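You operate a simulated robot arm through the tools that you are given. There is no shell and no other tool. Be economical: measure what you need, move in short steps, check, and stop when the job is done.

You run a simulated two-armed robot. Do the job below in one go: nothing can be reset, and whatever is moved stays where it is left.

JOB
On the lamp table, fold the shop cloth in half.

The check looks at the end state, three seconds after you hand in, the way a careful person would. Anything else that was tipped, shoved, dropped, spilled or broken makes it a failure. Flat cloth is picked up by pressing the open fingertips on it (5 to 10 N) and closing them slowly along it; thin cloth reads only 2 to 8 mm in the jaws.

ROBOT AND FRAMES
Two 7-joint arms with two-finger parallel grippers on one trunk, on a base that drives. Base frame: it is fixed to the floor where the robot stands at the start and does not move with it; the origin is under the middle of the robot, x ahead of it, y to its left, z up; the surface under the hand at the start is at about z = 0.8. Units: m, rad, N and s.
The left shoulder is at the start at [0.07, 0.134, 1.076], the right one opposite. With the tool pointing down near the work surface each hand reaches from about 0.2 to 0.66 m from the robot's upright axis, wherever it stands, measured 20 degrees to its own side. Places, roughly: lamp table [0.5, -0.2, 0.8]. Payload 1.57 kg a hand.
The TCP of each hand is the grasp point between the finger pads, 0.03 m short of the fingertips. In the tool frame z runs along the fingers and y along their closing line. The gripper opens to 0.08 m. The fingers are 0.017 m wide and 0.012 m thick; the gripper's body (0.04 by 0.082 m) begins 0.08 m behind the TCP.
Orientation is told as [roll, pitch, yaw] about the base's x, y, z axes, in that order, counted from this pose: with the fingers straight down and closing along the base's y, the tool's x points along the base's -x, its y along +y and its z along -z.

CONTROLS
- The arms move only by the tool arm_command. It takes "left_targets", "right_targets" or both (then of equal length, played together; a hand with none holds still); each is a list of rows, each a list of 3 entries, a list of its own where there are three numbers: the shift along the tool's x, y, z in m, then the turn, a rotation vector about the tool's x, y, z in rad, then the closure, from 0 (fully open) to 1 (shut). In form: [[[dx, dy, dz], [wx, wy, wz], gripper], ...]. A call has 1 to 12 rows; each row is the pose to reach, as a shift and turn from the pose commanded when the call began, along the tool's axes at that moment. Rows are played at 5 a second. More than 0.05 m and 0.15 rad between two rows, or a gripper value outside its range, and nothing of the call is played. A pose out of reach is approached as far as the arm can. The call stops where the force on the tool passes 40 N (or 10 N more than at its start, if that is more) or the arm is blocked; 0.2 s more then pass. Each finger travels about 0.153 m/s and halts on what it meets, pressing with about 38 N; the grip force reading is that of the motor and also rises with nothing between the fingers. The clock runs only during rows and for 0.2 s after the last one: add rows that repeat a pose to give the fingers time. It gives the time, the measured TCP pose, the force on the tool (base axes), the opening and the grip force at its end, in the units of the frame above (readings bear some noise), with the torque about the TCP (base axes, N m) and any sound that the robot's microphone picked up.
- Cameras (640 x 400 px; columns grow to the right, rows downward): "scene" is now at [0.1264, 0.0304, 1.2898]; the picture's right is [0.35, -0.94, 0.00], its down [-0.66, -0.25, -0.70] and it looks along [0.66, 0.25, -0.71] (base axes); focal length 257 px, centre (320, 200). "left" rides on the left gripper at [0.072, 0.007, -0.122] in its tool frame; the picture's right is [-0.09, 1.00, 0.00], its down [-0.84, -0.08, -0.54] and it looks along [-0.54, -0.05, 0.84] (tool axes); focal length 238 px, centre (320, 200). "right" rides on the right gripper at [0.072, -0.007, -0.122] in its tool frame; the picture's right is [0.09, 1.00, 0.00], its down [-0.84, 0.08, -0.54] and it looks along [-0.54, 0.05, 0.84] (tool axes); focal length 238 px, centre (320, 200). There is no depth. A picture from a camera that has moved, and an enlarged one, comes with that camera's place and axes in the base frame and with its lens.
- capture(camera): a new picture of that camera. It takes no simulated time.
- move_column(by): slides the trunk up (or, below 0, down) by that many m; the arms and the scene camera ride with it, the base frame stays. It gives what a move gives, with no picture.
- roll_base(legs): drives the robot by 1 to 6 legs, each [ahead, left, turn to the left] in m, m and rad, along the robot's own axes; the way and the turn of a leg run together, so that a leg with both is an arc; at most 1.5 m and 3.142 rad a leg. The arms and the cameras ride along, it lands a little off, and it stops where it bumps. It gives what a move gives.
- turn_head(pan, tilt): turns the head with the scene camera to pan (to the left, within 1.501 rad either way) and tilt (down, from -0.506 to 1.204), counted from straight ahead of the robot. It gives what a move gives.
- inspect(camera, box): a new picture of the part [left, top, right, bottom] of that camera's present view, enlarged. It takes no simulated time.
- finish_job(): hands the job in; it is judged then, once.

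Work in short steps. Places have to be worked out from the pictures, the camera data and where the tool is seen: move nearer, look again, correct. Check each grasp and each placing, and mend what went wrong. You have 120 turns and 108 pictures in all, those below and enlarged ones among them. Open the grippers and draw the arms clear of the work before you hand the job in, unless the task says otherwise; then end with one line.

The tools are called after "Emit:" by a JSON object that holds its "op" and its "data". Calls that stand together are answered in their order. arm_command: Moves the arms, as the interface text tells. Its arguments: {"type":"object","properties":{"left_targets":{"type":"array"},"right_targets":{"type":"array"}},"required":[]} The other tools are called the same way: move_column (by) slides the trunk up or down; roll_base (legs) drives the base; turn_head (pan, tilt) turns the head that bears the scene camera; capture (camera) takes a picture; inspect (camera, box) takes an enlarged picture of a part of a camera's view; finish_job () hands the job in.

At the start:

```text
time: 0.0
left_position: [0.4162, 0.3428, 1.0124]
left_ee_rot: [0.001, -0.002, 0.0]
left_contact_force: [0.4, 0.3, 0.3]
left_ft_torque: [0.0, 0.01, 0.03]
left_opening: 0.0799
left_grip_force: 0.1
right_position: [0.4432, -0.0765, 0.9791]
right_ee_rot: [-0.001, -0.001, 0.0]
right_contact_force: [0.3, 0.5, -1.0]
right_ft_torque: [0.01, -0.01, 0.02]
right_opening: 0.08
right_grip_force: 0.1
trunk travel left (down, up): [-0.65, 0.29]
robot x, y, heading: [0.0005, -0.0008, 0.0]
head pan, tilt: [0.361, 0.791]
```

scene: 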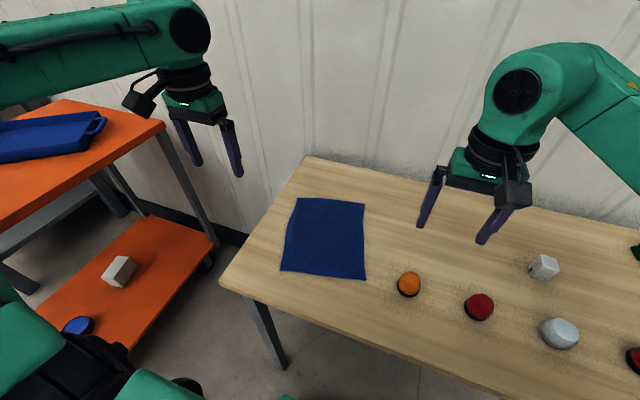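
right: 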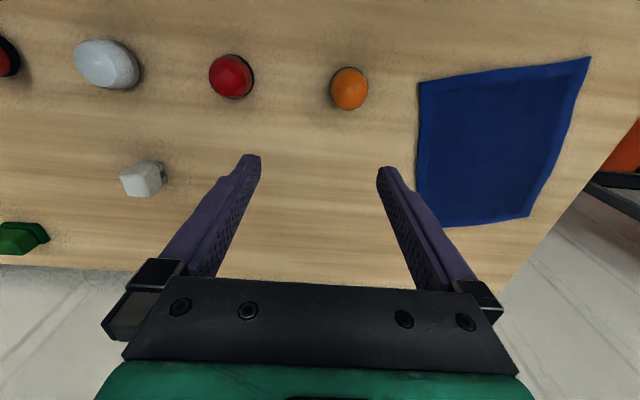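
left: 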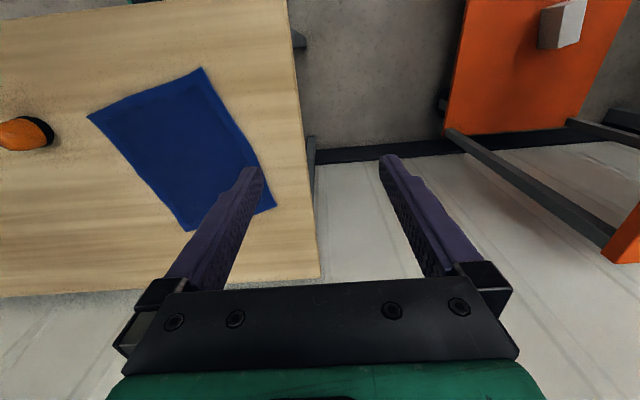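

The scene and right-hand views agree on the cloth corners. The near edge runs from about (0.356, 0.208) to (0.398, 0.031) and the far edge from (0.567, 0.264) to (0.609, 0.086), so the cloth is turned about 0.24 rad. I'll turn the base left by 0.24 so both hands line up with it and can reach the far edge.

Emit:
{"op": "roll_base", "data": {"legs": [[0, 0, 0.24]]}}

```text
time: 1.2
left_position: [0.3225, 0.4323, 1.0121]
left_ee_rot: [0.001, -0.002, 0.243]
left_contact_force: [0.6, 0.5, -0.7]
left_ft_torque: [0.04, -0.03, 0.0]
left_opening: 0.08
left_grip_force: 0.1
right_position: [0.449, 0.0297, 0.9796]
right_ee_rot: [0.001, 0.0, 0.241]
right_contact_force: [-0.2, 0.5, -0.1]
right_ft_torque: [0.0, 0.03, 0.0]
right_opening: 0.08
right_grip_force: 0.0
trunk travel left (down, up): [-0.65, 0.29]
robot x, y, heading: [0.0039, -0.0024, 0.238]
head pan, tilt: [0.361, 0.791]
```

The turn landed at heading 0.238 and both tools are yawed to match. I'll aim the head at the cloth and look again.

Emit:
{"op": "turn_head", "data": {"pan": 0.05, "tilt": 0.85}}

Emit:
{"op": "capture", "data": {"camera": "scene"}}

Emit:
{"op": "capture", "data": {"camera": "right"}}

```text
time: 2.0
left_position: [0.3221, 0.4331, 1.0121]
left_ee_rot: [0.0, -0.002, 0.242]
left_contact_force: [0.7, -0.1, -0.1]
left_ft_torque: [0.0, -0.01, -0.01]
left_opening: 0.0799
left_grip_force: 0.1
right_position: [0.4486, 0.0298, 0.9785]
right_ee_rot: [0.001, 0.0, 0.24]
right_contact_force: [0.6, -0.3, -0.7]
right_ft_torque: [0.0, 0.02, 0.03]
right_opening: 0.08
right_grip_force: 0.2
trunk travel left (down, up): [-0.65, 0.29]
robot x, y, heading: [-0.0012, -0.0022, 0.242]
head pan, tilt: [0.051, 0.85]
```

```text
104 pictures are left
camera scene: at [0.1239, 0.0363, 1.285], right [0.29, -0.96, 0.0], down [-0.72, -0.22, -0.66], along [0.63, 0.19, -0.75], focal length 257 px, centre (320, 200)
```

scene: 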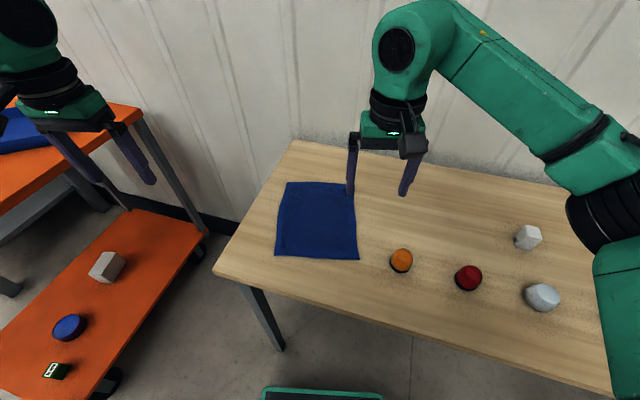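

```text
103 pictures are left
camera right: at [0.379, 0.0055, 1.1004], right [-0.33, 0.95, 0.0], down [0.79, 0.27, 0.54], along [0.51, 0.18, -0.84], focal length 238 px, centre (320, 200)
```

right: 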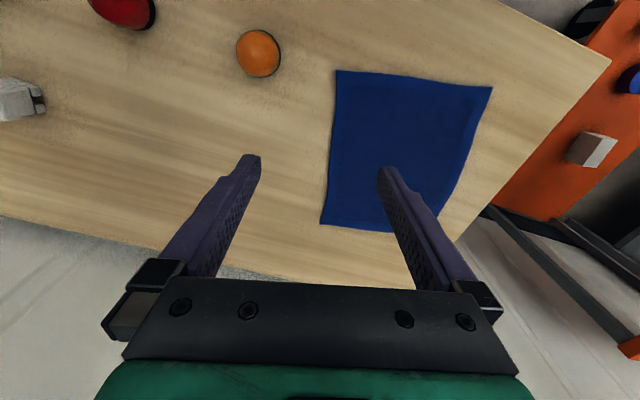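

Corner estimates hold. I'll bring both hands above the near corners, each 35 mm in from its corner along the edge and 12 mm inward. They will sit about 8 cm above the table with the fingers half open.

Emit:
{"op": "arm_command", "data": {"right_targets": [[[0.006, 0.007, 0.014], [0, 0, 0], 0.2], [[0.0113, 0.014, 0.028], [0, 0, 0], 0.5], [[0.017, 0.021, 0.042], [0, 0, 0], 0.5], [[0.0227, 0.028, 0.056], [0, 0, 0], 0.5], [[0.0284, 0.035, 0.07], [0, 0, 0], 0.5], [[0.034, 0.042, 0.084], [0, 0, 0], 0.5], [[0.0397, 0.0489, 0.0985], [0, 0, 0], 0.5], [[0.0397, 0.0489, 0.0985], [0, 0, 0], 0.5]], "left_targets": [[[0.0018, -0.037, 0.0186], [0, 0, 0], 0.2], [[0.0036, -0.0745, 0.037], [0, 0, 0], 0.5], [[0.0054, -0.1117, 0.056], [0, 0, 0], 0.5], [[0.0071, -0.149, 0.074], [0, 0, 0], 0.5], [[0.0089, -0.186, 0.093], [0, 0, 0], 0.5], [[0.0107, -0.2235, 0.1114], [0, 0, 0], 0.5], [[0.0125, -0.2607, 0.132], [0, 0, 0], 0.5], [[0.0125, -0.2607, 0.132], [0, 0, 0], 0.5]]}}

Emit:
{"op": "capture", "data": {"camera": "scene"}}

Emit:
{"op": "capture", "data": {"camera": "right"}}

Emit:
{"op": "capture", "data": {"camera": "left"}}

```text
time: 3.9
left_position: [0.3725, 0.1776, 0.8804]
left_ee_rot: [-0.001, -0.001, 0.242]
left_contact_force: [-0.1, 0.4, -0.1]
left_ft_torque: [0.0, 0.02, 0.0]
left_opening: 0.0401
left_grip_force: 0.0
right_position: [0.3978, 0.0688, 0.8811]
right_ee_rot: [-0.001, -0.001, 0.241]
right_contact_force: [-0.9, 0.5, 0.0]
right_ft_torque: [0.03, 0.0, -0.01]
right_opening: 0.0401
right_grip_force: 0.2
trunk travel left (down, up): [-0.65, 0.29]
robot x, y, heading: [0.003, 0.0027, 0.243]
head pan, tilt: [0.051, 0.85]
```

```text
102 pictures are left
camera scene: at [0.1231, 0.036, 1.2851], right [0.29, -0.96, 0.0], down [-0.72, -0.22, -0.66], along [0.63, 0.19, -0.75], focal length 257 px, centre (320, 200)
```

scene: 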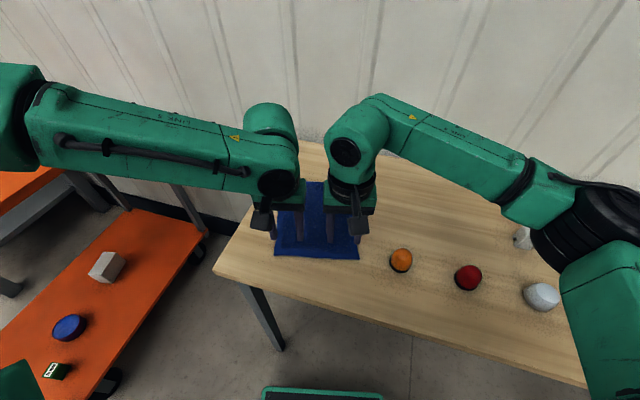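

```text
101 pictures are left
camera right: at [0.3287, 0.0443, 1.0014], right [-0.33, 0.94, 0.0], down [0.79, 0.28, 0.54], along [0.51, 0.18, -0.84], focal length 238 px, centre (320, 200)
```

right: 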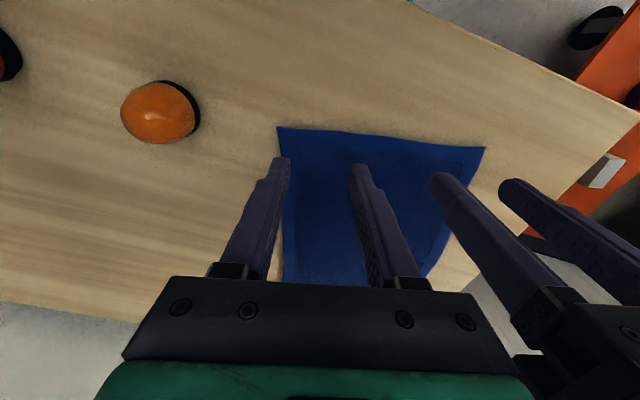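

```text
100 pictures are left
camera left: at [0.3004, 0.1661, 1.0032], right [-0.15, 0.99, 0.0], down [0.83, 0.13, 0.54], along [0.54, 0.08, -0.84], focal length 238 px, centre (320, 200)
```

left: 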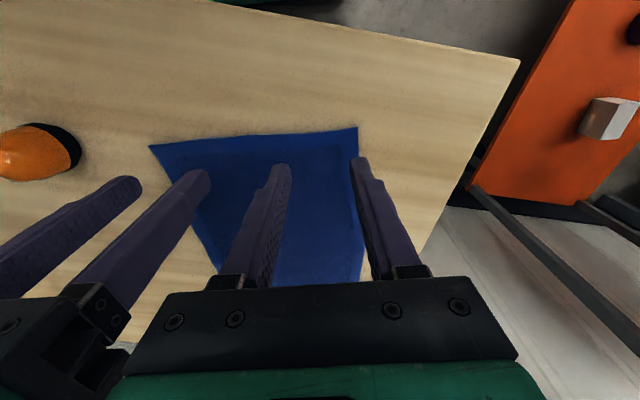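

Both hands sit as intended over the near corners. I'll descend to just above contact.

Emit:
{"op": "arm_command", "data": {"right_targets": [[[0, 0, 0.02], [0, 0, 0], 0.5], [[0, 0, 0.04], [0, 0, 0], 0.5], [[0, 0, 0.046], [0, 0, 0], 0.5], [[0, 0, 0.048], [0, 0, 0], 0.5]], "left_targets": [[[0, 0, 0.02], [0, 0, 0], 0.5], [[0, 0, 0.04], [0, 0, 0], 0.5], [[0, 0, 0.046], [0, 0, 0], 0.5], [[0, 0, 0.048], [0, 0, 0], 0.5]]}}

```text
time: 4.8
left_position: [0.3731, 0.1781, 0.8332]
left_ee_rot: [0.002, -0.003, 0.243]
left_contact_force: [1.1, 1.2, 5.5]
left_ft_torque: [0.05, -0.02, -0.01]
left_opening: 0.0402
left_grip_force: 0.0
right_position: [0.3994, 0.0675, 0.8324]
right_ee_rot: [0.0, -0.002, 0.239]
right_contact_force: [2.2, 0.2, 5.4]
right_ft_torque: [-0.01, -0.02, 0.01]
right_opening: 0.0399
right_grip_force: 0.0
trunk travel left (down, up): [-0.65, 0.29]
robot x, y, heading: [-0.001, 0.0027, 0.244]
head pan, tilt: [0.051, 0.85]
```

Both read about 5.5 N, which is in the pressing range. I'll add 0.5 mm and close slowly.

Emit:
{"op": "arm_command", "data": {"right_targets": [[[0, 0, 0.0005], [0, 0, 0], 0.5], [[0, 0, 0.0005], [0, 0, 0], 0.55], [[0, 0, 0.0005], [0, 0, 0], 0.6], [[0, 0, 0.0005], [0, 0, 0], 0.65], [[0, 0, 0.0005], [0, 0, 0], 0.7], [[0, 0, 0.0005], [0, 0, 0], 0.75], [[0, 0, 0.0005], [0, 0, 0], 0.8], [[0, 0, 0.0005], [0, 0, 0], 0.85], [[0, 0, 0.0005], [0, 0, 0], 0.9], [[0, 0, 0.0005], [0, 0, 0], 0.95], [[0, 0, 0.0005], [0, 0, 0], 1.0], [[0, 0, 0.0005], [0, 0, 0], 1.0]], "left_targets": [[[0, 0, 0.0005], [0, 0, 0], 0.5], [[0, 0, 0.0005], [0, 0, 0], 0.55], [[0, 0, 0.0005], [0, 0, 0], 0.6], [[0, 0, 0.0005], [0, 0, 0], 0.65], [[0, 0, 0.0005], [0, 0, 0], 0.7], [[0, 0, 0.0005], [0, 0, 0], 0.75], [[0, 0, 0.0005], [0, 0, 0], 0.8], [[0, 0, 0.0005], [0, 0, 0], 0.85], [[0, 0, 0.0005], [0, 0, 0], 0.9], [[0, 0, 0.0005], [0, 0, 0], 0.95], [[0, 0, 0.0005], [0, 0, 0], 1.0], [[0, 0, 0.0005], [0, 0, 0], 1.0]]}}

Emit:
{"op": "capture", "data": {"camera": "right"}}

Emit:
{"op": "capture", "data": {"camera": "left"}}

```text
time: 7.5
left_position: [0.3719, 0.176, 0.8337]
left_ee_rot: [0.0, -0.004, 0.242]
left_contact_force: [0.8, -3.2, 9.9]
left_ft_torque: [-0.09, 0.02, -0.01]
left_opening: 0.0039
left_grip_force: 25.4
right_position: [0.3967, 0.0679, 0.8335]
right_ee_rot: [-0.001, -0.002, 0.239]
right_contact_force: [-1.3, 4.0, 7.3]
right_ft_torque: [0.07, -0.01, 0.05]
right_opening: 0.0036
right_grip_force: 25.1
trunk travel left (down, up): [-0.65, 0.29]
robot x, y, heading: [-0.0017, -0.0016, 0.238]
head pan, tilt: [0.051, 0.85]
```

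```text
99 pictures are left
camera right: at [0.3274, 0.0434, 0.9541], right [-0.33, 0.94, 0.0], down [0.79, 0.27, 0.54], along [0.51, 0.18, -0.84], focal length 238 px, centre (320, 200)
```

right: 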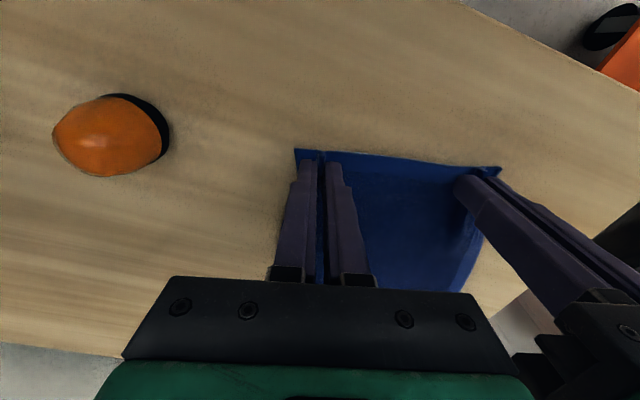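

```text
98 pictures are left
camera left: at [0.2993, 0.1659, 0.9554], right [-0.15, 0.99, 0.0], down [0.83, 0.13, 0.55], along [0.54, 0.08, -0.84], focal length 238 px, centre (320, 200)
```

left: 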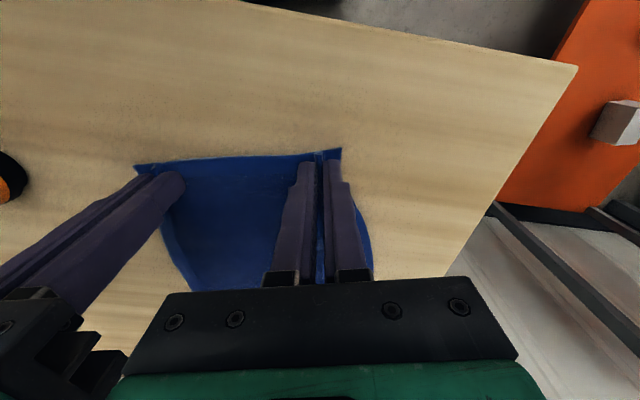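

Both jaws read about 3.7 mm with cloth visibly pinched between the fingers. I'll lift both hands together along the first half of an arc about the cloth's midline, 0.095 m forward and 0.085 m up.

Emit:
{"op": "arm_command", "data": {"right_targets": [[[-0.0008, 0, -0.0111], [0, 0, 0], 1], [[-0.0032, 0, -0.022], [0, 0, 0], 1], [[-0.0072, 0, -0.0325], [0, 0, 0], 1], [[-0.0127, 0, -0.0425], [0, 0, 0], 1], [[-0.0196, 0, -0.0517], [0, 0, 0], 1], [[-0.0278, 0, -0.0601], [0, 0, 0], 1], [[-0.0372, 0, -0.0674], [0, 0, 0], 1], [[-0.0475, 0, -0.0736], [0, 0, 0], 1], [[-0.0586, 0, -0.0785], [0, 0, 0], 1], [[-0.0704, 0, -0.0821], [0, 0, 0], 1], [[-0.0826, 0, -0.0843], [0, 0, 0], 1], [[-0.095, 0, -0.085], [0, 0, 0], 1]], "left_targets": [[[-0.0008, 0, -0.0111], [0, 0, 0], 1], [[-0.0032, 0, -0.022], [0, 0, 0], 1], [[-0.0072, 0, -0.0325], [0, 0, 0], 1], [[-0.0127, 0, -0.0425], [0, 0, 0], 1], [[-0.0196, 0, -0.0517], [0, 0, 0], 1], [[-0.0278, 0, -0.0601], [0, 0, 0], 1], [[-0.0372, 0, -0.0674], [0, 0, 0], 1], [[-0.0475, 0, -0.0736], [0, 0, 0], 1], [[-0.0586, 0, -0.0785], [0, 0, 0], 1], [[-0.0704, 0, -0.0821], [0, 0, 0], 1], [[-0.0826, 0, -0.0843], [0, 0, 0], 1], [[-0.095, 0, -0.085], [0, 0, 0], 1]]}}

Emit:
{"op": "capture", "data": {"camera": "scene"}}

Emit:
{"op": "capture", "data": {"camera": "right"}}

Emit:
{"op": "capture", "data": {"camera": "left"}}

```text
time: 10.1
left_position: [0.447, 0.2086, 0.9183]
left_ee_rot: [-0.01, -0.003, 0.24]
left_contact_force: [13.6, -31.8, -0.8]
left_ft_torque: [-1.01, -0.42, 0.11]
left_opening: 0.0053
left_grip_force: 25.6
left hand out of reach, approached as far as the arm can: row 10, 11, 12
right_position: [0.4892, 0.0933, 0.9169]
right_ee_rot: [0.007, 0.001, 0.247]
right_contact_force: [-14.2, 30.5, 0.8]
right_ft_torque: [1.0, 0.45, 0.12]
right_opening: 0.0048
right_grip_force: 25.6
trunk travel left (down, up): [-0.65, 0.29]
robot x, y, heading: [-0.0009, -0.0039, 0.237]
head pan, tilt: [0.051, 0.85]
```

```text
97 pictures are left
camera scene: at [0.1244, 0.0366, 1.2849], right [0.29, -0.96, 0.0], down [-0.72, -0.22, -0.66], along [0.63, 0.19, -0.75], focal length 257 px, centre (320, 200)
```

scene: 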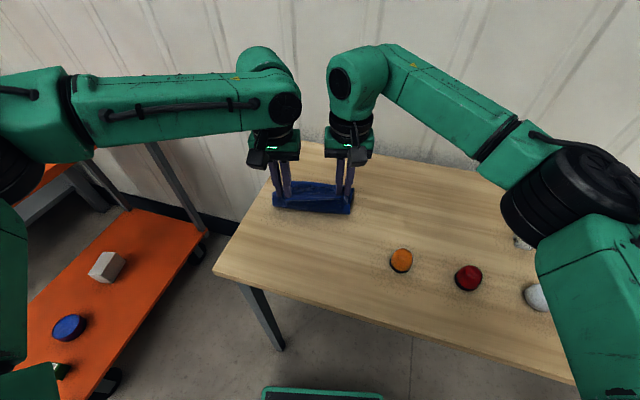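

```text
96 pictures are left
camera right: at [0.4196, 0.0682, 1.0389], right [-0.33, 0.94, 0.01], down [0.79, 0.28, 0.54], along [0.51, 0.19, -0.84], focal length 238 px, centre (320, 200)
```

right: 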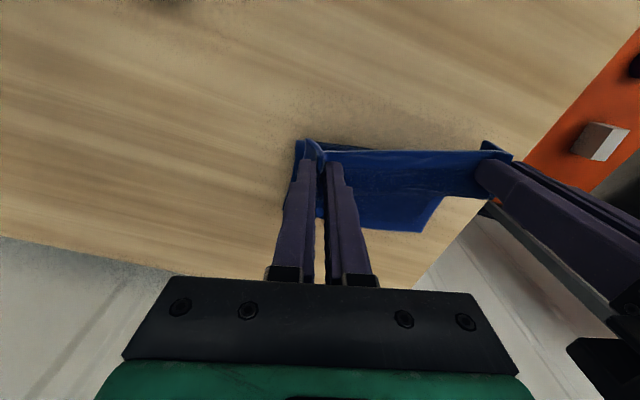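

```text
95 pictures are left
camera left: at [0.374, 0.2005, 1.041], right [-0.15, 0.99, -0.01], down [0.83, 0.13, 0.55], along [0.54, 0.07, -0.84], focal length 238 px, centre (320, 200)
```

left: 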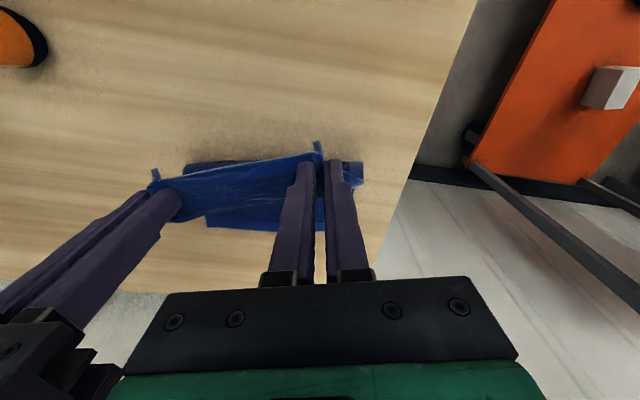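

The cloth is lifted and held by both hands, but the left hand ran out of reach in the last rows. It now lags about 17 mm, and the hands stretch the cloth sideways with about 30 N. I'll ease the tension by shifting the right hand toward the left and lowering both a little, to see what the left arm can do.

Emit:
{"op": "arm_command", "data": {"right_targets": [[[0, 0.005, 0.003], [0, 0, 0], 1], [[0, 0.01, 0.006], [0, 0, 0], 1], [[0, 0.01, 0.01], [0, 0, 0], 1]], "left_targets": [[[0, 0, 0.003], [0, 0, 0], 1], [[0, 0, 0.006], [0, 0, 0], 1], [[0, 0, 0.01], [0, 0, 0], 1]]}}

```text
time: 10.8
left_position: [0.4457, 0.2116, 0.9086]
left_ee_rot: [-0.005, -0.003, 0.243]
left_contact_force: [9.6, -22.4, -0.5]
left_ft_torque: [-0.69, -0.28, 0.07]
left_opening: 0.0043
left_grip_force: 24.7
right_position: [0.4873, 0.1006, 0.9073]
right_ee_rot: [0.002, 0.001, 0.242]
right_contact_force: [-10.4, 21.7, 0.5]
right_ft_torque: [0.7, 0.31, 0.12]
right_opening: 0.0041
right_grip_force: 24.8
trunk travel left (down, up): [-0.65, 0.29]
robot x, y, heading: [0.0009, -0.0004, 0.24]
head pan, tilt: [0.051, 0.85]
```

The tension fell and this pose is within reach. I'll ease it further and test small left-hand moves inward and forward.

Emit:
{"op": "arm_command", "data": {"right_targets": [[[0, 0.003, 0.0], [0, 0, 0], 1], [[0, 0.005, 0.0], [0, 0, 0], 1], [[0, 0.005, 0.0], [0, 0, 0], 1]], "left_targets": [[[-0.003, 0, 0], [0, 0, 0], 1], [[-0.006, -0.003, 0], [0, 0, 0], 1], [[-0.006, -0.006, 0], [0, 0, 0], 1]]}}

```text
time: 11.7
left_position: [0.4453, 0.2133, 0.9092]
left_ee_rot: [-0.003, -0.004, 0.243]
left_contact_force: [6.8, -14.5, -1.7]
left_ft_torque: [-0.42, -0.21, 0.07]
left_opening: 0.0039
left_grip_force: 24.7
left hand out of reach, approached as far as the arm can: row 1, 2, 3
right_position: [0.4875, 0.1039, 0.9085]
right_ee_rot: [0.0, 0.001, 0.24]
right_contact_force: [-7.8, 14.1, 0.2]
right_ft_torque: [0.45, 0.22, 0.06]
right_opening: 0.0038
right_grip_force: 24.2
trunk travel left (down, up): [-0.65, 0.29]
robot x, y, heading: [-0.0025, 0.0001, 0.242]
head pan, tilt: [0.051, 0.85]
```

The left arm won't go forward at this yaw, so it looks like a wrist or joint limit. I'll test whether a small yaw frees it.

Emit:
{"op": "arm_command", "data": {"left_targets": [[[0, 0, 0], [0, 0, 0.08], 1], [[-0.006, 0, 0], [0, 0, 0.12], 1], [[-0.012, 0, 0], [0, 0, 0.12], 1]]}}

Emit:
{"op": "capture", "data": {"camera": "scene"}}

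```text
time: 12.4
left_position: [0.4498, 0.2189, 0.9119]
left_ee_rot: [-0.005, -0.002, 0.12]
left_contact_force: [9.0, -21.5, -0.1]
left_ft_torque: [-0.62, -0.28, 0.15]
left_opening: 0.0043
left_grip_force: 25.1
left hand out of reach, approached as far as the arm can: row 2, 3
right_position: [0.487, 0.1061, 0.908]
right_ee_rot: [0.003, 0.0, 0.241]
right_contact_force: [-8.1, 20.6, 0.8]
right_ft_torque: [0.65, 0.29, 0.04]
right_opening: 0.0041
right_grip_force: 24.5
trunk travel left (down, up): [-0.65, 0.29]
robot x, y, heading: [0.0018, -0.0011, 0.239]
head pan, tilt: [0.051, 0.85]
```

```text
94 pictures are left
camera scene: at [0.1241, 0.0362, 1.285], right [0.29, -0.96, 0.0], down [-0.72, -0.22, -0.66], along [0.63, 0.19, -0.75], focal length 257 px, centre (320, 200)
```

scene: 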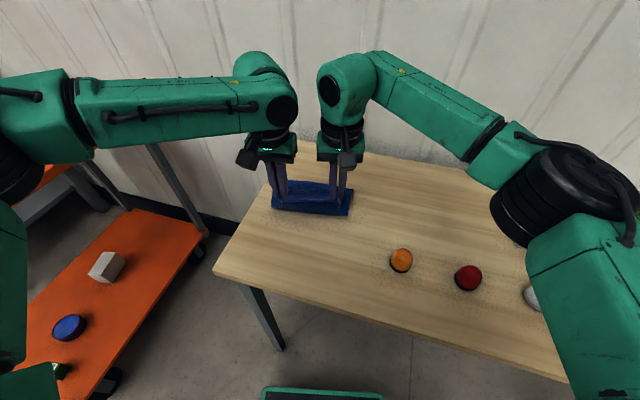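

Yaw doesn't free it, so the left arm's elbow posture is stuck. I'll lay the edge back the way it came and let go there. Then I'll find a better left-arm posture in free space.

Emit:
{"op": "arm_command", "data": {"right_targets": [[[0.025, -0.004, 0.0025], [0, 0, 0], 1], [[0.0483, -0.0078, 0.0098], [0, 0, 0], 1], [[0.0682, -0.011, 0.0215], [0, 0, 0], 1], [[0.0836, -0.0134, 0.0368], [0, 0, 0], 1], [[0.0932, -0.015, 0.0545], [0, 0, 0], 1], [[0.0961, -0.0154, 0.067], [0, 0, 0], 1], [[0.0965, -0.0155, 0.0735], [0, 0, 0], 1], [[0.0965, -0.0155, 0.0735], [0, 0, 0], 1]], "left_targets": [[[0.0214, -0.0086, 0.0026], [0, 0, -0.031], 1], [[0.0413, -0.0167, 0.0103], [0, 0, -0.06], 1], [[0.0584, -0.0235, 0.0224], [0, 0, -0.085], 1], [[0.0715, -0.0288, 0.0383], [0, 0, -0.104], 1], [[0.0798, -0.0322, 0.0567], [0, 0, -0.116], 1], [[0.0823, -0.0332, 0.0698], [0, 0, -0.12], 1], [[0.0826, -0.0333, 0.0765], [0, 0, -0.12], 1], [[0.0826, -0.0333, 0.0765], [0, 0, -0.12], 1]]}}

Emit:
{"op": "capture", "data": {"camera": "right"}}

Emit:
{"op": "capture", "data": {"camera": "left"}}

```text
time: 14.2
left_position: [0.3707, 0.1767, 0.835]
left_ee_rot: [0.001, -0.002, 0.244]
left_contact_force: [0.7, -4.7, 2.1]
left_ft_torque: [-0.09, -0.01, -0.03]
left_opening: 0.0038
left_grip_force: 24.5
right_position: [0.3972, 0.0683, 0.834]
right_ee_rot: [0.0, 0.0, 0.241]
right_contact_force: [-1.2, 3.7, 1.9]
right_ft_torque: [0.07, 0.0, 0.01]
right_opening: 0.0037
right_grip_force: 25.0
trunk travel left (down, up): [-0.65, 0.29]
robot x, y, heading: [0.002, 0.0027, 0.237]
head pan, tilt: [0.051, 0.85]
```

```text
93 pictures are left
camera right: at [0.3271, 0.0428, 0.9551], right [-0.33, 0.95, 0.0], down [0.79, 0.27, 0.54], along [0.51, 0.18, -0.84], focal length 238 px, centre (320, 200)
```

right: 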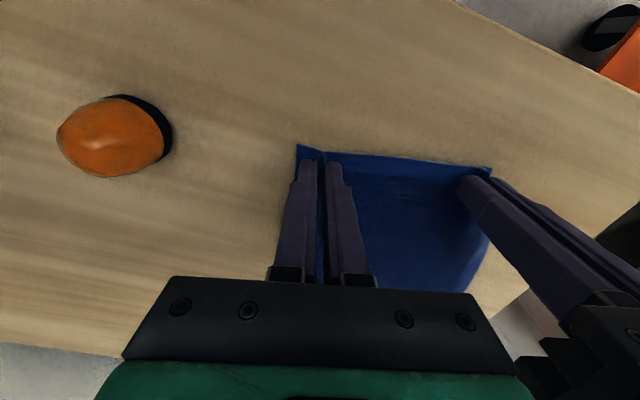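

```text
92 pictures are left
camera left: at [0.2986, 0.1657, 0.9574], right [-0.15, 0.99, 0.0], down [0.83, 0.13, 0.54], along [0.54, 0.08, -0.84], focal length 238 px, centre (320, 200)
```

left: 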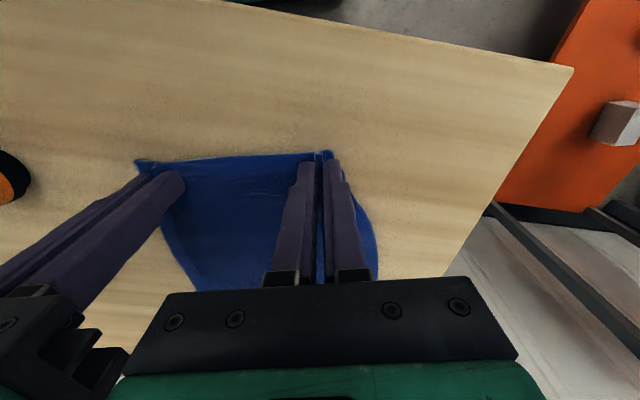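

The edge is back where it was. I'll keep the right grip, open the left slowly so the ridge spreads, and raise it.

Emit:
{"op": "arm_command", "data": {"left_targets": [[[0, 0, 0.0], [0, 0, 0], 0.9], [[0, 0, 0.0], [0, 0, 0], 0.8], [[0, 0, 0], [0, 0, 0], 0.7], [[0, 0, 0], [0, 0, 0], 0.6], [[0, 0, 0], [0, 0, 0], 0.5], [[0, 0, -0.02], [0, 0, 0], 0.5], [[0, 0, -0.06], [0, 0, 0], 0.5], [[0, 0.03, -0.09], [0, 0, 0], 0.5], [[0, 0.07, -0.11], [0, 0, 0], 0.5], [[0, 0.11, -0.13], [0, 0, 0], 0.5], [[0, 0.15, -0.14], [0, 0, 0], 0.5], [[0, 0.18, -0.15], [0, 0, 0], 0.5]]}}

Emit:
{"op": "capture", "data": {"camera": "right"}}

```text
time: 16.9
left_position: [0.3278, 0.3512, 0.9854]
left_ee_rot: [0.0, 0.0, 0.241]
left_contact_force: [0.3, -0.4, 0.8]
left_ft_torque: [-0.05, 0.0, -0.02]
left_opening: 0.0398
left_grip_force: 0.1
right_position: [0.3965, 0.0679, 0.8339]
right_ee_rot: [0.0, -0.001, 0.24]
right_contact_force: [-0.2, -0.8, 1.7]
right_ft_torque: [-0.01, 0.01, 0.0]
right_opening: 0.0037
right_grip_force: 25.1
trunk travel left (down, up): [-0.65, 0.29]
robot x, y, heading: [-0.0017, 0.0007, 0.243]
head pan, tilt: [0.051, 0.85]
```

```text
91 pictures are left
camera right: at [0.327, 0.0435, 0.9552], right [-0.33, 0.95, 0.0], down [0.79, 0.28, 0.54], along [0.51, 0.18, -0.84], focal length 238 px, centre (320, 200)
```

right: 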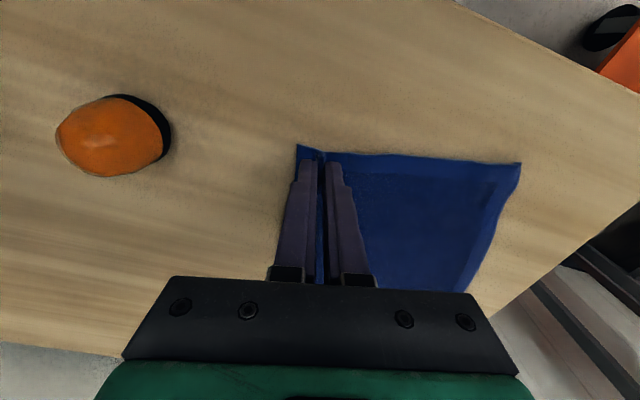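

The cloth lies flat again and the right hand still holds its corner. I'll extend the left arm forward along the side first, then swing it in towards its final spot at about (0.556, 0.22), to see if that posture reaches.

Emit:
{"op": "arm_command", "data": {"left_targets": [[[-0.042, 0.004, 0], [0, 0, 0], 0.5], [[-0.084, 0.008, 0], [0, 0, 0], 0.5], [[-0.127, 0.012, 0], [0, 0, 0], 0.5], [[-0.169, 0.016, 0], [0, 0, 0], 0.5], [[-0.211, 0.02, 0], [0, 0, 0], 0.5], [[-0.207, -0.02, 0.01], [0, 0, 0], 0.5], [[-0.203, -0.06, 0.02], [0, 0, 0], 0.5], [[-0.199, -0.1, 0.03], [0, 0, 0], 0.5], [[-0.195, -0.14, 0.04], [0, 0, 0], 0.5], [[-0.19, -0.18, 0.05], [0, 0, 0], 0.5], [[-0.19, -0.18, 0.05], [0, 0, 0], 0.5]]}}

Emit:
{"op": "capture", "data": {"camera": "scene"}}

```text
time: 19.2
left_position: [0.4691, 0.2564, 0.9373]
left_ee_rot: [-0.001, -0.002, 0.242]
left_contact_force: [0.7, 1.4, -0.5]
left_ft_torque: [0.0, 0.0, -0.02]
left_opening: 0.0401
left_grip_force: 0.1
left hand out of reach, approached as far as the arm can: row 5, 6, 7, 8, 9, 10, 11
right_position: [0.3966, 0.067, 0.8339]
right_ee_rot: [-0.001, 0.0, 0.241]
right_contact_force: [-0.3, -0.1, 2.1]
right_ft_torque: [-0.06, 0.04, -0.03]
right_opening: 0.0036
right_grip_force: 25.0
trunk travel left (down, up): [-0.65, 0.29]
robot x, y, heading: [0.0005, -0.0021, 0.24]
head pan, tilt: [0.051, 0.85]
```

```text
90 pictures are left
camera scene: at [0.1238, 0.0364, 1.285], right [0.29, -0.96, 0.0], down [-0.72, -0.22, -0.66], along [0.63, 0.19, -0.75], focal length 257 px, centre (320, 200)
```

scene: 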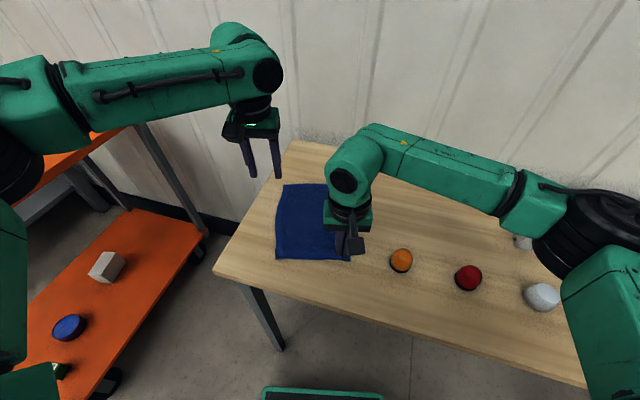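

The left arm still stops at about (0.469, 0.256), with its elbow held far out to the side. I'll try pulling the hand back close to the body and in, then pushing it straight forward low over the table, so the elbow tucks in.

Emit:
{"op": "arm_command", "data": {"left_targets": [[[0.04, 0, -0.01], [0, 0, 0], 0.5], [[0.08, 0, -0.02], [0, 0, 0], 0.5], [[0.12, 0, -0.02], [0, 0, 0], 0.5], [[0.16, 0, -0.02], [0, 0, 0], 0.5], [[0.2, 0, -0.02], [0, 0, 0], 0.5], [[0.23, -0.02, -0.02], [0, 0, 0], 0.5], [[0.23, -0.04, -0.02], [0, 0, 0], 0.5]]}}

Emit:
{"op": "capture", "data": {"camera": "scene"}}

```text
time: 20.9
left_position: [0.2603, 0.1631, 0.9582]
left_ee_rot: [-0.002, -0.001, 0.243]
left_contact_force: [0.6, 0.1, 0.2]
left_ft_torque: [-0.02, 0.03, -0.01]
left_opening: 0.0401
left_grip_force: 0.1
left hand out of reach, approached as far as the arm can: row 6
right_position: [0.398, 0.0682, 0.8334]
right_ee_rot: [-0.001, 0.002, 0.242]
right_contact_force: [0.1, -1.5, 4.6]
right_ft_torque: [-0.04, 0.07, -0.03]
right_opening: 0.0034
right_grip_force: 24.3
trunk travel left (down, up): [-0.65, 0.29]
robot x, y, heading: [-0.0011, -0.0017, 0.247]
head pan, tilt: [0.051, 0.85]
```

```text
89 pictures are left
camera scene: at [0.1251, 0.0374, 1.2849], right [0.29, -0.96, 0.0], down [-0.72, -0.22, -0.66], along [0.63, 0.19, -0.75], focal length 257 px, centre (320, 200)
```

scene: 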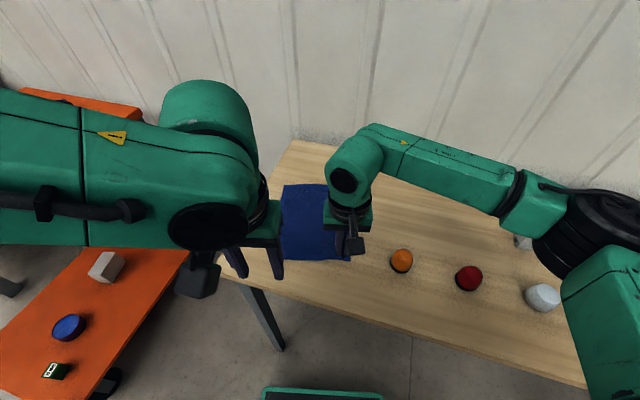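

Now I'll push it straight forward from here at a safe height of about 0.94 and see how far it gets.

Emit:
{"op": "arm_command", "data": {"left_targets": [[[-0.04, 0, 0], [0, 0, 0], 0.5], [[-0.08, 0, 0], [0, 0, 0], 0.5], [[-0.12, 0, 0], [0, 0, 0], 0.5], [[-0.16, 0, 0], [0, 0, 0], 0.5], [[-0.2, 0.0, 0.01], [0, 0, 0], 0.5], [[-0.23, 0.0, 0.02], [0, 0, 0], 0.5], [[-0.26, 0.0, 0.03], [0, 0, 0], 0.5], [[-0.29, 0, 0.03], [0, 0, 0], 0.5], [[-0.29, 0, 0.03], [0, 0, 0], 0.5]]}}

```text
time: 22.9
left_position: [0.4707, 0.261, 0.9333]
left_ee_rot: [0.0, -0.001, 0.242]
left_contact_force: [-0.3, 0.7, 0.3]
left_ft_torque: [0.02, -0.01, 0.0]
left_opening: 0.04
left_grip_force: 0.0
left hand out of reach, approached as far as the arm can: row 5, 6, 7, 8, 9
right_position: [0.3971, 0.0665, 0.8335]
right_ee_rot: [-0.001, 0.0, 0.24]
right_contact_force: [-0.7, -1.2, 2.7]
right_ft_torque: [0.0, 0.03, 0.02]
right_opening: 0.0039
right_grip_force: 24.8
trunk travel left (down, up): [-0.65, 0.29]
robot x, y, heading: [0.0032, -0.0001, 0.241]
head pan, tilt: [0.051, 0.85]
```

The boundary is the same, so this is a real limit for a vertical tool this far in toward the middle. Tilting the fingers forward brings the wrist back toward the robot and should extend the reach. I'll test that in free air with a 0.5 rad tilt, moving to about (0.556, 0.221).

Emit:
{"op": "arm_command", "data": {"left_targets": [[[0, 0, 0], [0, -0.13, 0], 0.5], [[0, 0, 0], [0, -0.26, 0], 0.5], [[0, 0, 0], [0, -0.39, 0], 0.5], [[0, 0, 0], [0, -0.5, 0], 0.5], [[-0.02, -0.015, 0], [0, -0.5, 0], 0.5], [[-0.04, -0.03, 0], [0, -0.5, 0], 0.5], [[-0.06, -0.045, 0], [0, -0.5, 0], 0.5], [[-0.073, -0.059, 0], [0, -0.5, 0], 0.5], [[-0.073, -0.059, 0], [0, -0.5, 0], 0.5]]}}

Emit:
{"op": "capture", "data": {"camera": "scene"}}

```text
time: 24.9
left_position: [0.5394, 0.2313, 0.9329]
left_ee_rot: [-0.002, -0.504, 0.246]
left_contact_force: [-0.6, 0.3, 0.5]
left_ft_torque: [0.03, -0.06, -0.02]
left_opening: 0.0398
left_grip_force: 0.0
left hand out of reach, approached as far as the arm can: row 8, 9
right_position: [0.3975, 0.0681, 0.8328]
right_ee_rot: [0.002, 0.0, 0.24]
right_contact_force: [0.7, -0.3, 2.1]
right_ft_torque: [-0.05, 0.01, -0.01]
right_opening: 0.0038
right_grip_force: 24.4
trunk travel left (down, up): [-0.65, 0.29]
robot x, y, heading: [0.0021, 0.0024, 0.246]
head pan, tilt: [0.051, 0.85]
```

```text
88 pictures are left
camera scene: at [0.1239, 0.0361, 1.285], right [0.29, -0.96, 0.0], down [-0.72, -0.22, -0.66], along [0.63, 0.19, -0.75], focal length 257 px, centre (320, 200)
```

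scene: 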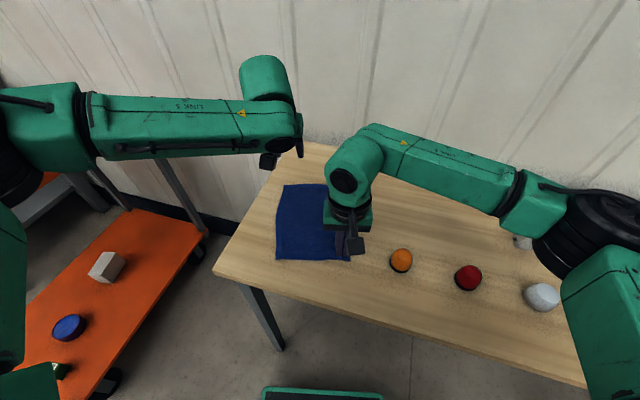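

Tilted, it reached to within 17 mm. I'll increase the tilt to 0.7 and lower toward z = 0.87 at the final spot to confirm.

Emit:
{"op": "arm_command", "data": {"left_targets": [[[0, 0, 0], [0, -0.1, 0], 0.5], [[0, 0, 0], [0, -0.2, 0], 0.5], [[0.006, -0.005, 0.02], [0, -0.2, 0], 0.5], [[0.012, -0.01, 0.04], [0, -0.2, 0], 0.5], [[0.0181, -0.014, 0.0619], [0, -0.2, 0], 0.5], [[0.0181, -0.014, 0.0619], [0, -0.2, 0], 0.5]]}}

```text
time: 26.2
left_position: [0.541, 0.2338, 0.8787]
left_ee_rot: [-0.002, -0.702, 0.243]
left_contact_force: [0.2, -0.7, 0.2]
left_ft_torque: [0.02, -0.01, 0.01]
left_opening: 0.04
left_grip_force: 0.0
left hand out of reach, approached as far as the arm can: row 4, 5, 6
right_position: [0.3965, 0.0678, 0.8348]
right_ee_rot: [-0.001, -0.001, 0.238]
right_contact_force: [1.6, -0.2, 2.2]
right_ft_torque: [-0.02, -0.01, -0.03]
right_opening: 0.0036
right_grip_force: 24.8
trunk travel left (down, up): [-0.65, 0.29]
robot x, y, heading: [0.0013, -0.0043, 0.245]
head pan, tilt: [0.051, 0.85]
```

Left is about 20 mm short at low height. Before adjusting the base, I'll release the right corner slowly, lift, and test the right hand's tilted reach at its own final spot of about (0.581, 0.113).

Emit:
{"op": "arm_command", "data": {"right_targets": [[[0, 0, 0.0], [0, 0, 0], 0.9], [[0, 0, 0.0], [0, 0, 0], 0.8], [[0, 0, 0], [0, 0, 0], 0.65], [[0, 0, 0], [0, 0, 0], 0.5], [[0, 0, -0.02], [0, 0, 0], 0.5], [[0, 0, -0.06], [0, 0, 0], 0.5], [[-0.03, 0, -0.07], [0, -0.14, 0], 0.5], [[-0.065, 0, -0.07], [0, -0.28, 0], 0.5], [[-0.1, 0, -0.07], [0, -0.42, 0], 0.5], [[-0.135, 0, -0.07], [0, -0.56, 0], 0.5], [[-0.165, 0, -0.06], [0, -0.7, 0], 0.5], [[-0.189, 0, -0.045], [0, -0.7, 0], 0.5]]}}

Emit:
{"op": "capture", "data": {"camera": "scene"}}

```text
time: 28.9
left_position: [0.5417, 0.2353, 0.8786]
left_ee_rot: [0.0, -0.702, 0.243]
left_contact_force: [0.3, -0.6, -0.1]
left_ft_torque: [0.03, -0.01, 0.01]
left_opening: 0.0398
left_grip_force: 0.1
right_position: [0.5811, 0.112, 0.8778]
right_ee_rot: [0.002, -0.7, 0.243]
right_contact_force: [1.0, 0.8, -0.3]
right_ft_torque: [0.02, 0.01, -0.01]
right_opening: 0.0401
right_grip_force: 0.0
trunk travel left (down, up): [-0.65, 0.29]
robot x, y, heading: [-0.0037, -0.0001, 0.239]
head pan, tilt: [0.051, 0.85]
```

```text
87 pictures are left
camera scene: at [0.125, 0.0367, 1.2849], right [0.29, -0.96, 0.0], down [-0.72, -0.22, -0.66], along [0.63, 0.19, -0.75], focal length 257 px, centre (320, 200)
```

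scene: 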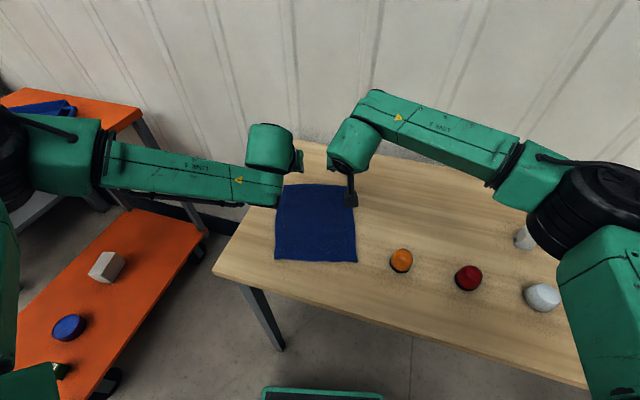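

The right hand reaches its spot easily. I'll raise both hands, turn the base 0.1 to the right to give the left arm more room, and retest.

Emit:
{"op": "arm_command", "data": {"right_targets": [[[0.025, 0, -0.03], [0, 0, 0], 0.5], [[0.05, 0, -0.06], [0, 0, 0], 0.5]], "left_targets": [[[0.025, 0, -0.03], [0, 0, 0], 0.5], [[0.05, 0, -0.06], [0, 0, 0], 0.5]]}}

Emit:
{"op": "roll_base", "data": {"legs": [[0, 0, -0.1]]}}

```text
time: 29.4
left_position: [0.4641, 0.2167, 0.893]
left_ee_rot: [0.001, -0.703, 0.243]
left_contact_force: [0.1, 0.0, 0.6]
left_ft_torque: [-0.01, -0.02, 0.01]
left_opening: 0.0401
left_grip_force: 0.0
right_position: [0.5032, 0.095, 0.8927]
right_ee_rot: [0.0, -0.702, 0.241]
right_contact_force: [0.2, -0.5, -0.9]
right_ft_torque: [-0.03, -0.01, 0.01]
right_opening: 0.0401
right_grip_force: 0.0
trunk travel left (down, up): [-0.65, 0.29]
robot x, y, heading: [0.0005, 0.0009, 0.243]
head pan, tilt: [0.051, 0.85]
```

```text
time: 30.4
left_position: [0.4851, 0.169, 0.8921]
left_ee_rot: [0.001, -0.7, 0.142]
left_contact_force: [0.4, -0.8, 0.5]
left_ft_torque: [0.06, 0.01, -0.01]
left_opening: 0.0399
left_grip_force: 0.2
right_position: [0.5126, 0.0439, 0.8919]
right_ee_rot: [-0.001, -0.699, 0.142]
right_contact_force: [0.1, -0.5, -0.4]
right_ft_torque: [0.02, -0.02, 0.04]
right_opening: 0.0403
right_grip_force: 0.1
trunk travel left (down, up): [-0.65, 0.29]
robot x, y, heading: [0.0015, 0.0008, 0.144]
head pan, tilt: [0.051, 0.85]
```

I'll restore the 0.24 yaw and send both hands to their final spots at z = 0.87 as a reach test.

Emit:
{"op": "arm_command", "data": {"right_targets": [[[-0.0113, 0.0147, 0.0167], [-0.016, 0, -0.019], 0.5], [[-0.0226, 0.0294, 0.0334], [-0.032, 0, -0.038], 0.5], [[-0.0338, 0.044, 0.05], [-0.048, 0, -0.057], 0.5], [[-0.0451, 0.0587, 0.0667], [-0.0644, 0, -0.0765], 0.5], [[-0.0451, 0.0587, 0.0667], [-0.0644, 0, -0.0765], 0.5]], "left_targets": [[[-0.0113, 0.0104, 0.0167], [-0.016, 0, -0.019], 0.5], [[-0.0226, 0.0208, 0.0334], [-0.032, 0, -0.038], 0.5], [[-0.0339, 0.0311, 0.05], [-0.048, 0, -0.057], 0.5], [[-0.0452, 0.0415, 0.0668], [-0.0644, 0, -0.0765], 0.5], [[-0.0452, 0.0415, 0.0668], [-0.0644, 0, -0.0765], 0.5]]}}

```text
time: 31.6
left_position: [0.5569, 0.2192, 0.87]
left_ee_rot: [-0.002, -0.701, 0.241]
left_contact_force: [0.1, -0.3, -0.4]
left_ft_torque: [-0.05, 0.05, 0.01]
left_opening: 0.0399
left_grip_force: 0.1
right_position: [0.5799, 0.1114, 0.8701]
right_ee_rot: [0.0, -0.7, 0.24]
right_contact_force: [-0.9, -0.7, 0.1]
right_ft_torque: [0.0, 0.01, -0.01]
right_opening: 0.0399
right_grip_force: 0.0
trunk travel left (down, up): [-0.65, 0.29]
robot x, y, heading: [-0.0021, 0.0004, 0.141]
head pan, tilt: [0.051, 0.85]
```

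Both reach. I'll check down to z = 0.842, which is still 13 mm clear of the cloth.

Emit:
{"op": "arm_command", "data": {"right_targets": [[[0.009, 0, 0.0107], [0, 0, 0], 0.5], [[0.018, 0, 0.0214], [0, 0, 0], 0.5], [[0.018, 0, 0.0214], [0, 0, 0], 0.5]], "left_targets": [[[0.009, 0, 0.0107], [0, 0, 0], 0.5], [[0.018, 0, 0.0214], [0, 0, 0], 0.5], [[0.018, 0, 0.0214], [0, 0, 0], 0.5]]}}

Emit:
{"op": "capture", "data": {"camera": "right"}}

```text
time: 32.4
left_position: [0.5562, 0.2201, 0.8424]
left_ee_rot: [-0.001, -0.702, 0.241]
left_contact_force: [-0.2, 0.3, -0.3]
left_ft_torque: [-0.02, 0.03, -0.06]
left_opening: 0.0399
left_grip_force: 0.1
right_position: [0.5808, 0.1124, 0.8417]
right_ee_rot: [0.0, -0.701, 0.24]
right_contact_force: [-0.2, 0.2, 0.1]
right_ft_torque: [0.02, -0.01, -0.01]
right_opening: 0.0402
right_grip_force: 0.0
trunk travel left (down, up): [-0.65, 0.29]
robot x, y, heading: [-0.0021, -0.0003, 0.143]
head pan, tilt: [0.051, 0.85]
```

```text
86 pictures are left
camera right: at [0.451, 0.073, 0.8883], right [-0.31, 0.95, -0.06], down [0.26, 0.14, 0.95], along [0.91, 0.28, -0.3], focal length 238 px, centre (320, 200)
```

right: 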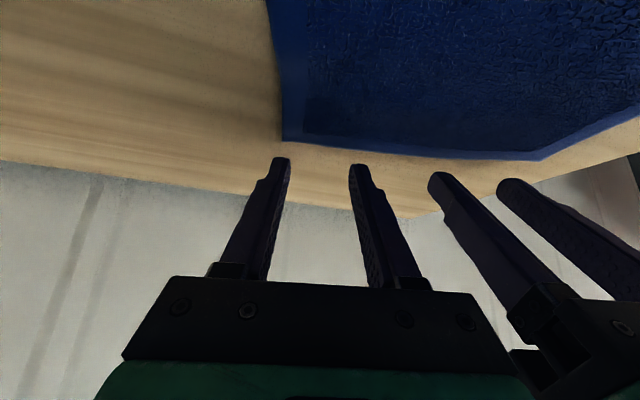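

Both reach the final spots at low height. Less tilt at the end would lay the edge down better, so I'll see how far I can reduce it in place.

Emit:
{"op": "arm_command", "data": {"right_targets": [[[0, 0, 0], [0, 0.1, 0], 0.5], [[0, 0, 0], [0, 0.2, 0], 0.5], [[0, 0, 0], [0, 0.3, 0], 0.5], [[0, 0, 0], [0, 0.4, 0], 0.5], [[0, 0, 0], [0, 0.5, 0], 0.5]], "left_targets": [[[0, 0, 0], [0, 0.1, 0], 0.5], [[0, 0, 0], [0, 0.2, 0], 0.5], [[0, 0, 0], [0, 0.3, 0], 0.5], [[0, 0, 0], [0, 0.4, 0], 0.5], [[0, 0, 0], [0, 0.5, 0], 0.5]]}}

```text
time: 33.6
left_position: [0.5258, 0.2376, 0.8524]
left_ee_rot: [-0.001, -0.199, 0.243]
left_contact_force: [0.4, -0.5, 0.5]
left_ft_torque: [-0.02, 0.02, 0.03]
left_opening: 0.0398
left_grip_force: 0.0
left hand out of reach, approached as far as the arm can: row 2, 3, 4, 5
right_position: [0.5796, 0.1126, 0.8425]
right_ee_rot: [0.001, -0.198, 0.243]
right_contact_force: [0.3, 0.4, -0.5]
right_ft_torque: [-0.04, 0.03, 0.0]
right_opening: 0.0401
right_grip_force: 0.0
trunk travel left (down, up): [-0.65, 0.29]
robot x, y, heading: [0.0003, 0.0022, 0.137]
head pan, tilt: [0.051, 0.85]
```

Right is fine even near vertical, while left falls short below about 0.6 tilt. Right has slack, so I'll raise a little and turn the base another 0.12 to the right.

Emit:
{"op": "arm_command", "data": {"right_targets": [[[0.02, 0, -0.03], [0, 0, 0], 0.5], [[0.04, 0, -0.06], [0, 0, 0], 0.5]], "left_targets": [[[0.02, 0, -0.03], [0, 0, 0], 0.5], [[0.04, 0, -0.06], [0, 0, 0], 0.5]]}}

Emit:
{"op": "roll_base", "data": {"legs": [[0, 0, -0.12]]}}

```text
time: 34.2
left_position: [0.4731, 0.2239, 0.905]
left_ee_rot: [-0.001, -0.201, 0.243]
left_contact_force: [0.1, -0.4, -0.8]
left_ft_torque: [0.03, -0.03, -0.01]
left_opening: 0.04
left_grip_force: 0.1
right_position: [0.5292, 0.1004, 0.8929]
right_ee_rot: [0.0, -0.2, 0.24]
right_contact_force: [-0.9, -0.1, -0.6]
right_ft_torque: [0.0, -0.03, -0.03]
right_opening: 0.0399
right_grip_force: 0.0
trunk travel left (down, up): [-0.65, 0.29]
robot x, y, heading: [-0.0032, 0.0002, 0.145]
head pan, tilt: [0.051, 0.85]
```

```text
time: 35.1
left_position: [0.5002, 0.1648, 0.9021]
left_ee_rot: [0.0, -0.2, 0.125]
left_contact_force: [-0.1, 0.3, 0.0]
left_ft_torque: [-0.01, 0.0, 0.04]
left_opening: 0.04
left_grip_force: 0.1
right_position: [0.5394, 0.0363, 0.8923]
right_ee_rot: [0.0, -0.2, 0.121]
right_contact_force: [0.2, 0.9, 0.2]
right_ft_torque: [-0.01, 0.0, 0.0]
right_opening: 0.04
right_grip_force: 0.0
trunk travel left (down, up): [-0.65, 0.29]
robot x, y, heading: [0.0026, 0.0024, 0.019]
head pan, tilt: [0.051, 0.85]
```

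I'll send both to the final spots with tilt 0.2 and yaw 0.24 restored, to test reach from this heading.

Emit:
{"op": "arm_command", "data": {"right_targets": [[[-0.01, 0.0178, 0.0148], [-0.006, 0, -0.029], 0.5], [[-0.0199, 0.0355, 0.0296], [-0.012, 0, -0.058], 0.5], [[-0.0298, 0.0533, 0.0443], [-0.018, 0, -0.087], 0.5], [[-0.0397, 0.071, 0.0591], [-0.0235, 0, -0.1156], 0.5], [[-0.0397, 0.071, 0.0591], [-0.0235, 0, -0.1156], 0.5]], "left_targets": [[[-0.0123, 0.0123, 0.0178], [-0.006, 0, -0.029], 0.5], [[-0.0246, 0.0245, 0.0356], [-0.012, 0, -0.058], 0.5], [[-0.0369, 0.0368, 0.0534], [-0.018, 0, -0.087], 0.5], [[-0.0492, 0.049, 0.0712], [-0.0235, 0, -0.1156], 0.5], [[-0.0492, 0.049, 0.0712], [-0.0235, 0, -0.1156], 0.5]]}}

```text
time: 36.3
left_position: [0.5551, 0.2208, 0.8424]
left_ee_rot: [0.001, -0.201, 0.24]
left_contact_force: [0.2, -0.7, 0.5]
left_ft_torque: [0.01, 0.05, -0.02]
left_opening: 0.0401
left_grip_force: 0.0
right_position: [0.5696, 0.0995, 0.8435]
right_ee_rot: [0.004, -0.201, 0.24]
right_contact_force: [-0.4, -1.2, 0.0]
right_ft_torque: [-0.02, 0.0, 0.0]
right_opening: 0.0401
right_grip_force: 0.1
right hand out of reach, approached as far as the arm can: row 4, 5
trunk travel left (down, up): [-0.65, 0.29]
robot x, y, heading: [0.0005, -0.0004, 0.021]
head pan, tilt: [0.051, 0.85]
```

Left reaches now, and right is 15 mm short at this tilt. I'll test right with 0.2 more tilt.

Emit:
{"op": "arm_command", "data": {"right_targets": [[[0, 0, 0], [0, -0.1, 0], 0.5], [[0, 0, 0], [0, -0.2, 0], 0.5], [[-0.014, 0.0104, 0.0028], [0, -0.2, 0], 0.5], [[-0.014, 0.0104, 0.0028], [0, -0.2, 0], 0.5]], "left_targets": [[[0, 0, 0], [0, -0.1, 0], 0.5], [[0, 0, 0], [0, -0.2, 0], 0.5], [[0, 0, 0], [0, -0.2, 0], 0.5], [[0, 0, 0], [0, -0.2, 0], 0.5]]}}

```text
time: 37.3
left_position: [0.5548, 0.2207, 0.843]
left_ee_rot: [0.001, -0.401, 0.241]
left_contact_force: [0.3, -0.6, -0.7]
left_ft_torque: [0.04, -0.02, 0.01]
left_opening: 0.0401
left_grip_force: 0.1
right_position: [0.5824, 0.1114, 0.8422]
right_ee_rot: [0.002, -0.402, 0.241]
right_contact_force: [0.1, -0.2, 0.7]
right_ft_torque: [0.04, 0.01, -0.02]
right_opening: 0.0399
right_grip_force: 0.0
trunk travel left (down, up): [-0.65, 0.29]
robot x, y, heading: [0.0035, 0.0005, 0.023]
head pan, tilt: [0.051, 0.85]
```

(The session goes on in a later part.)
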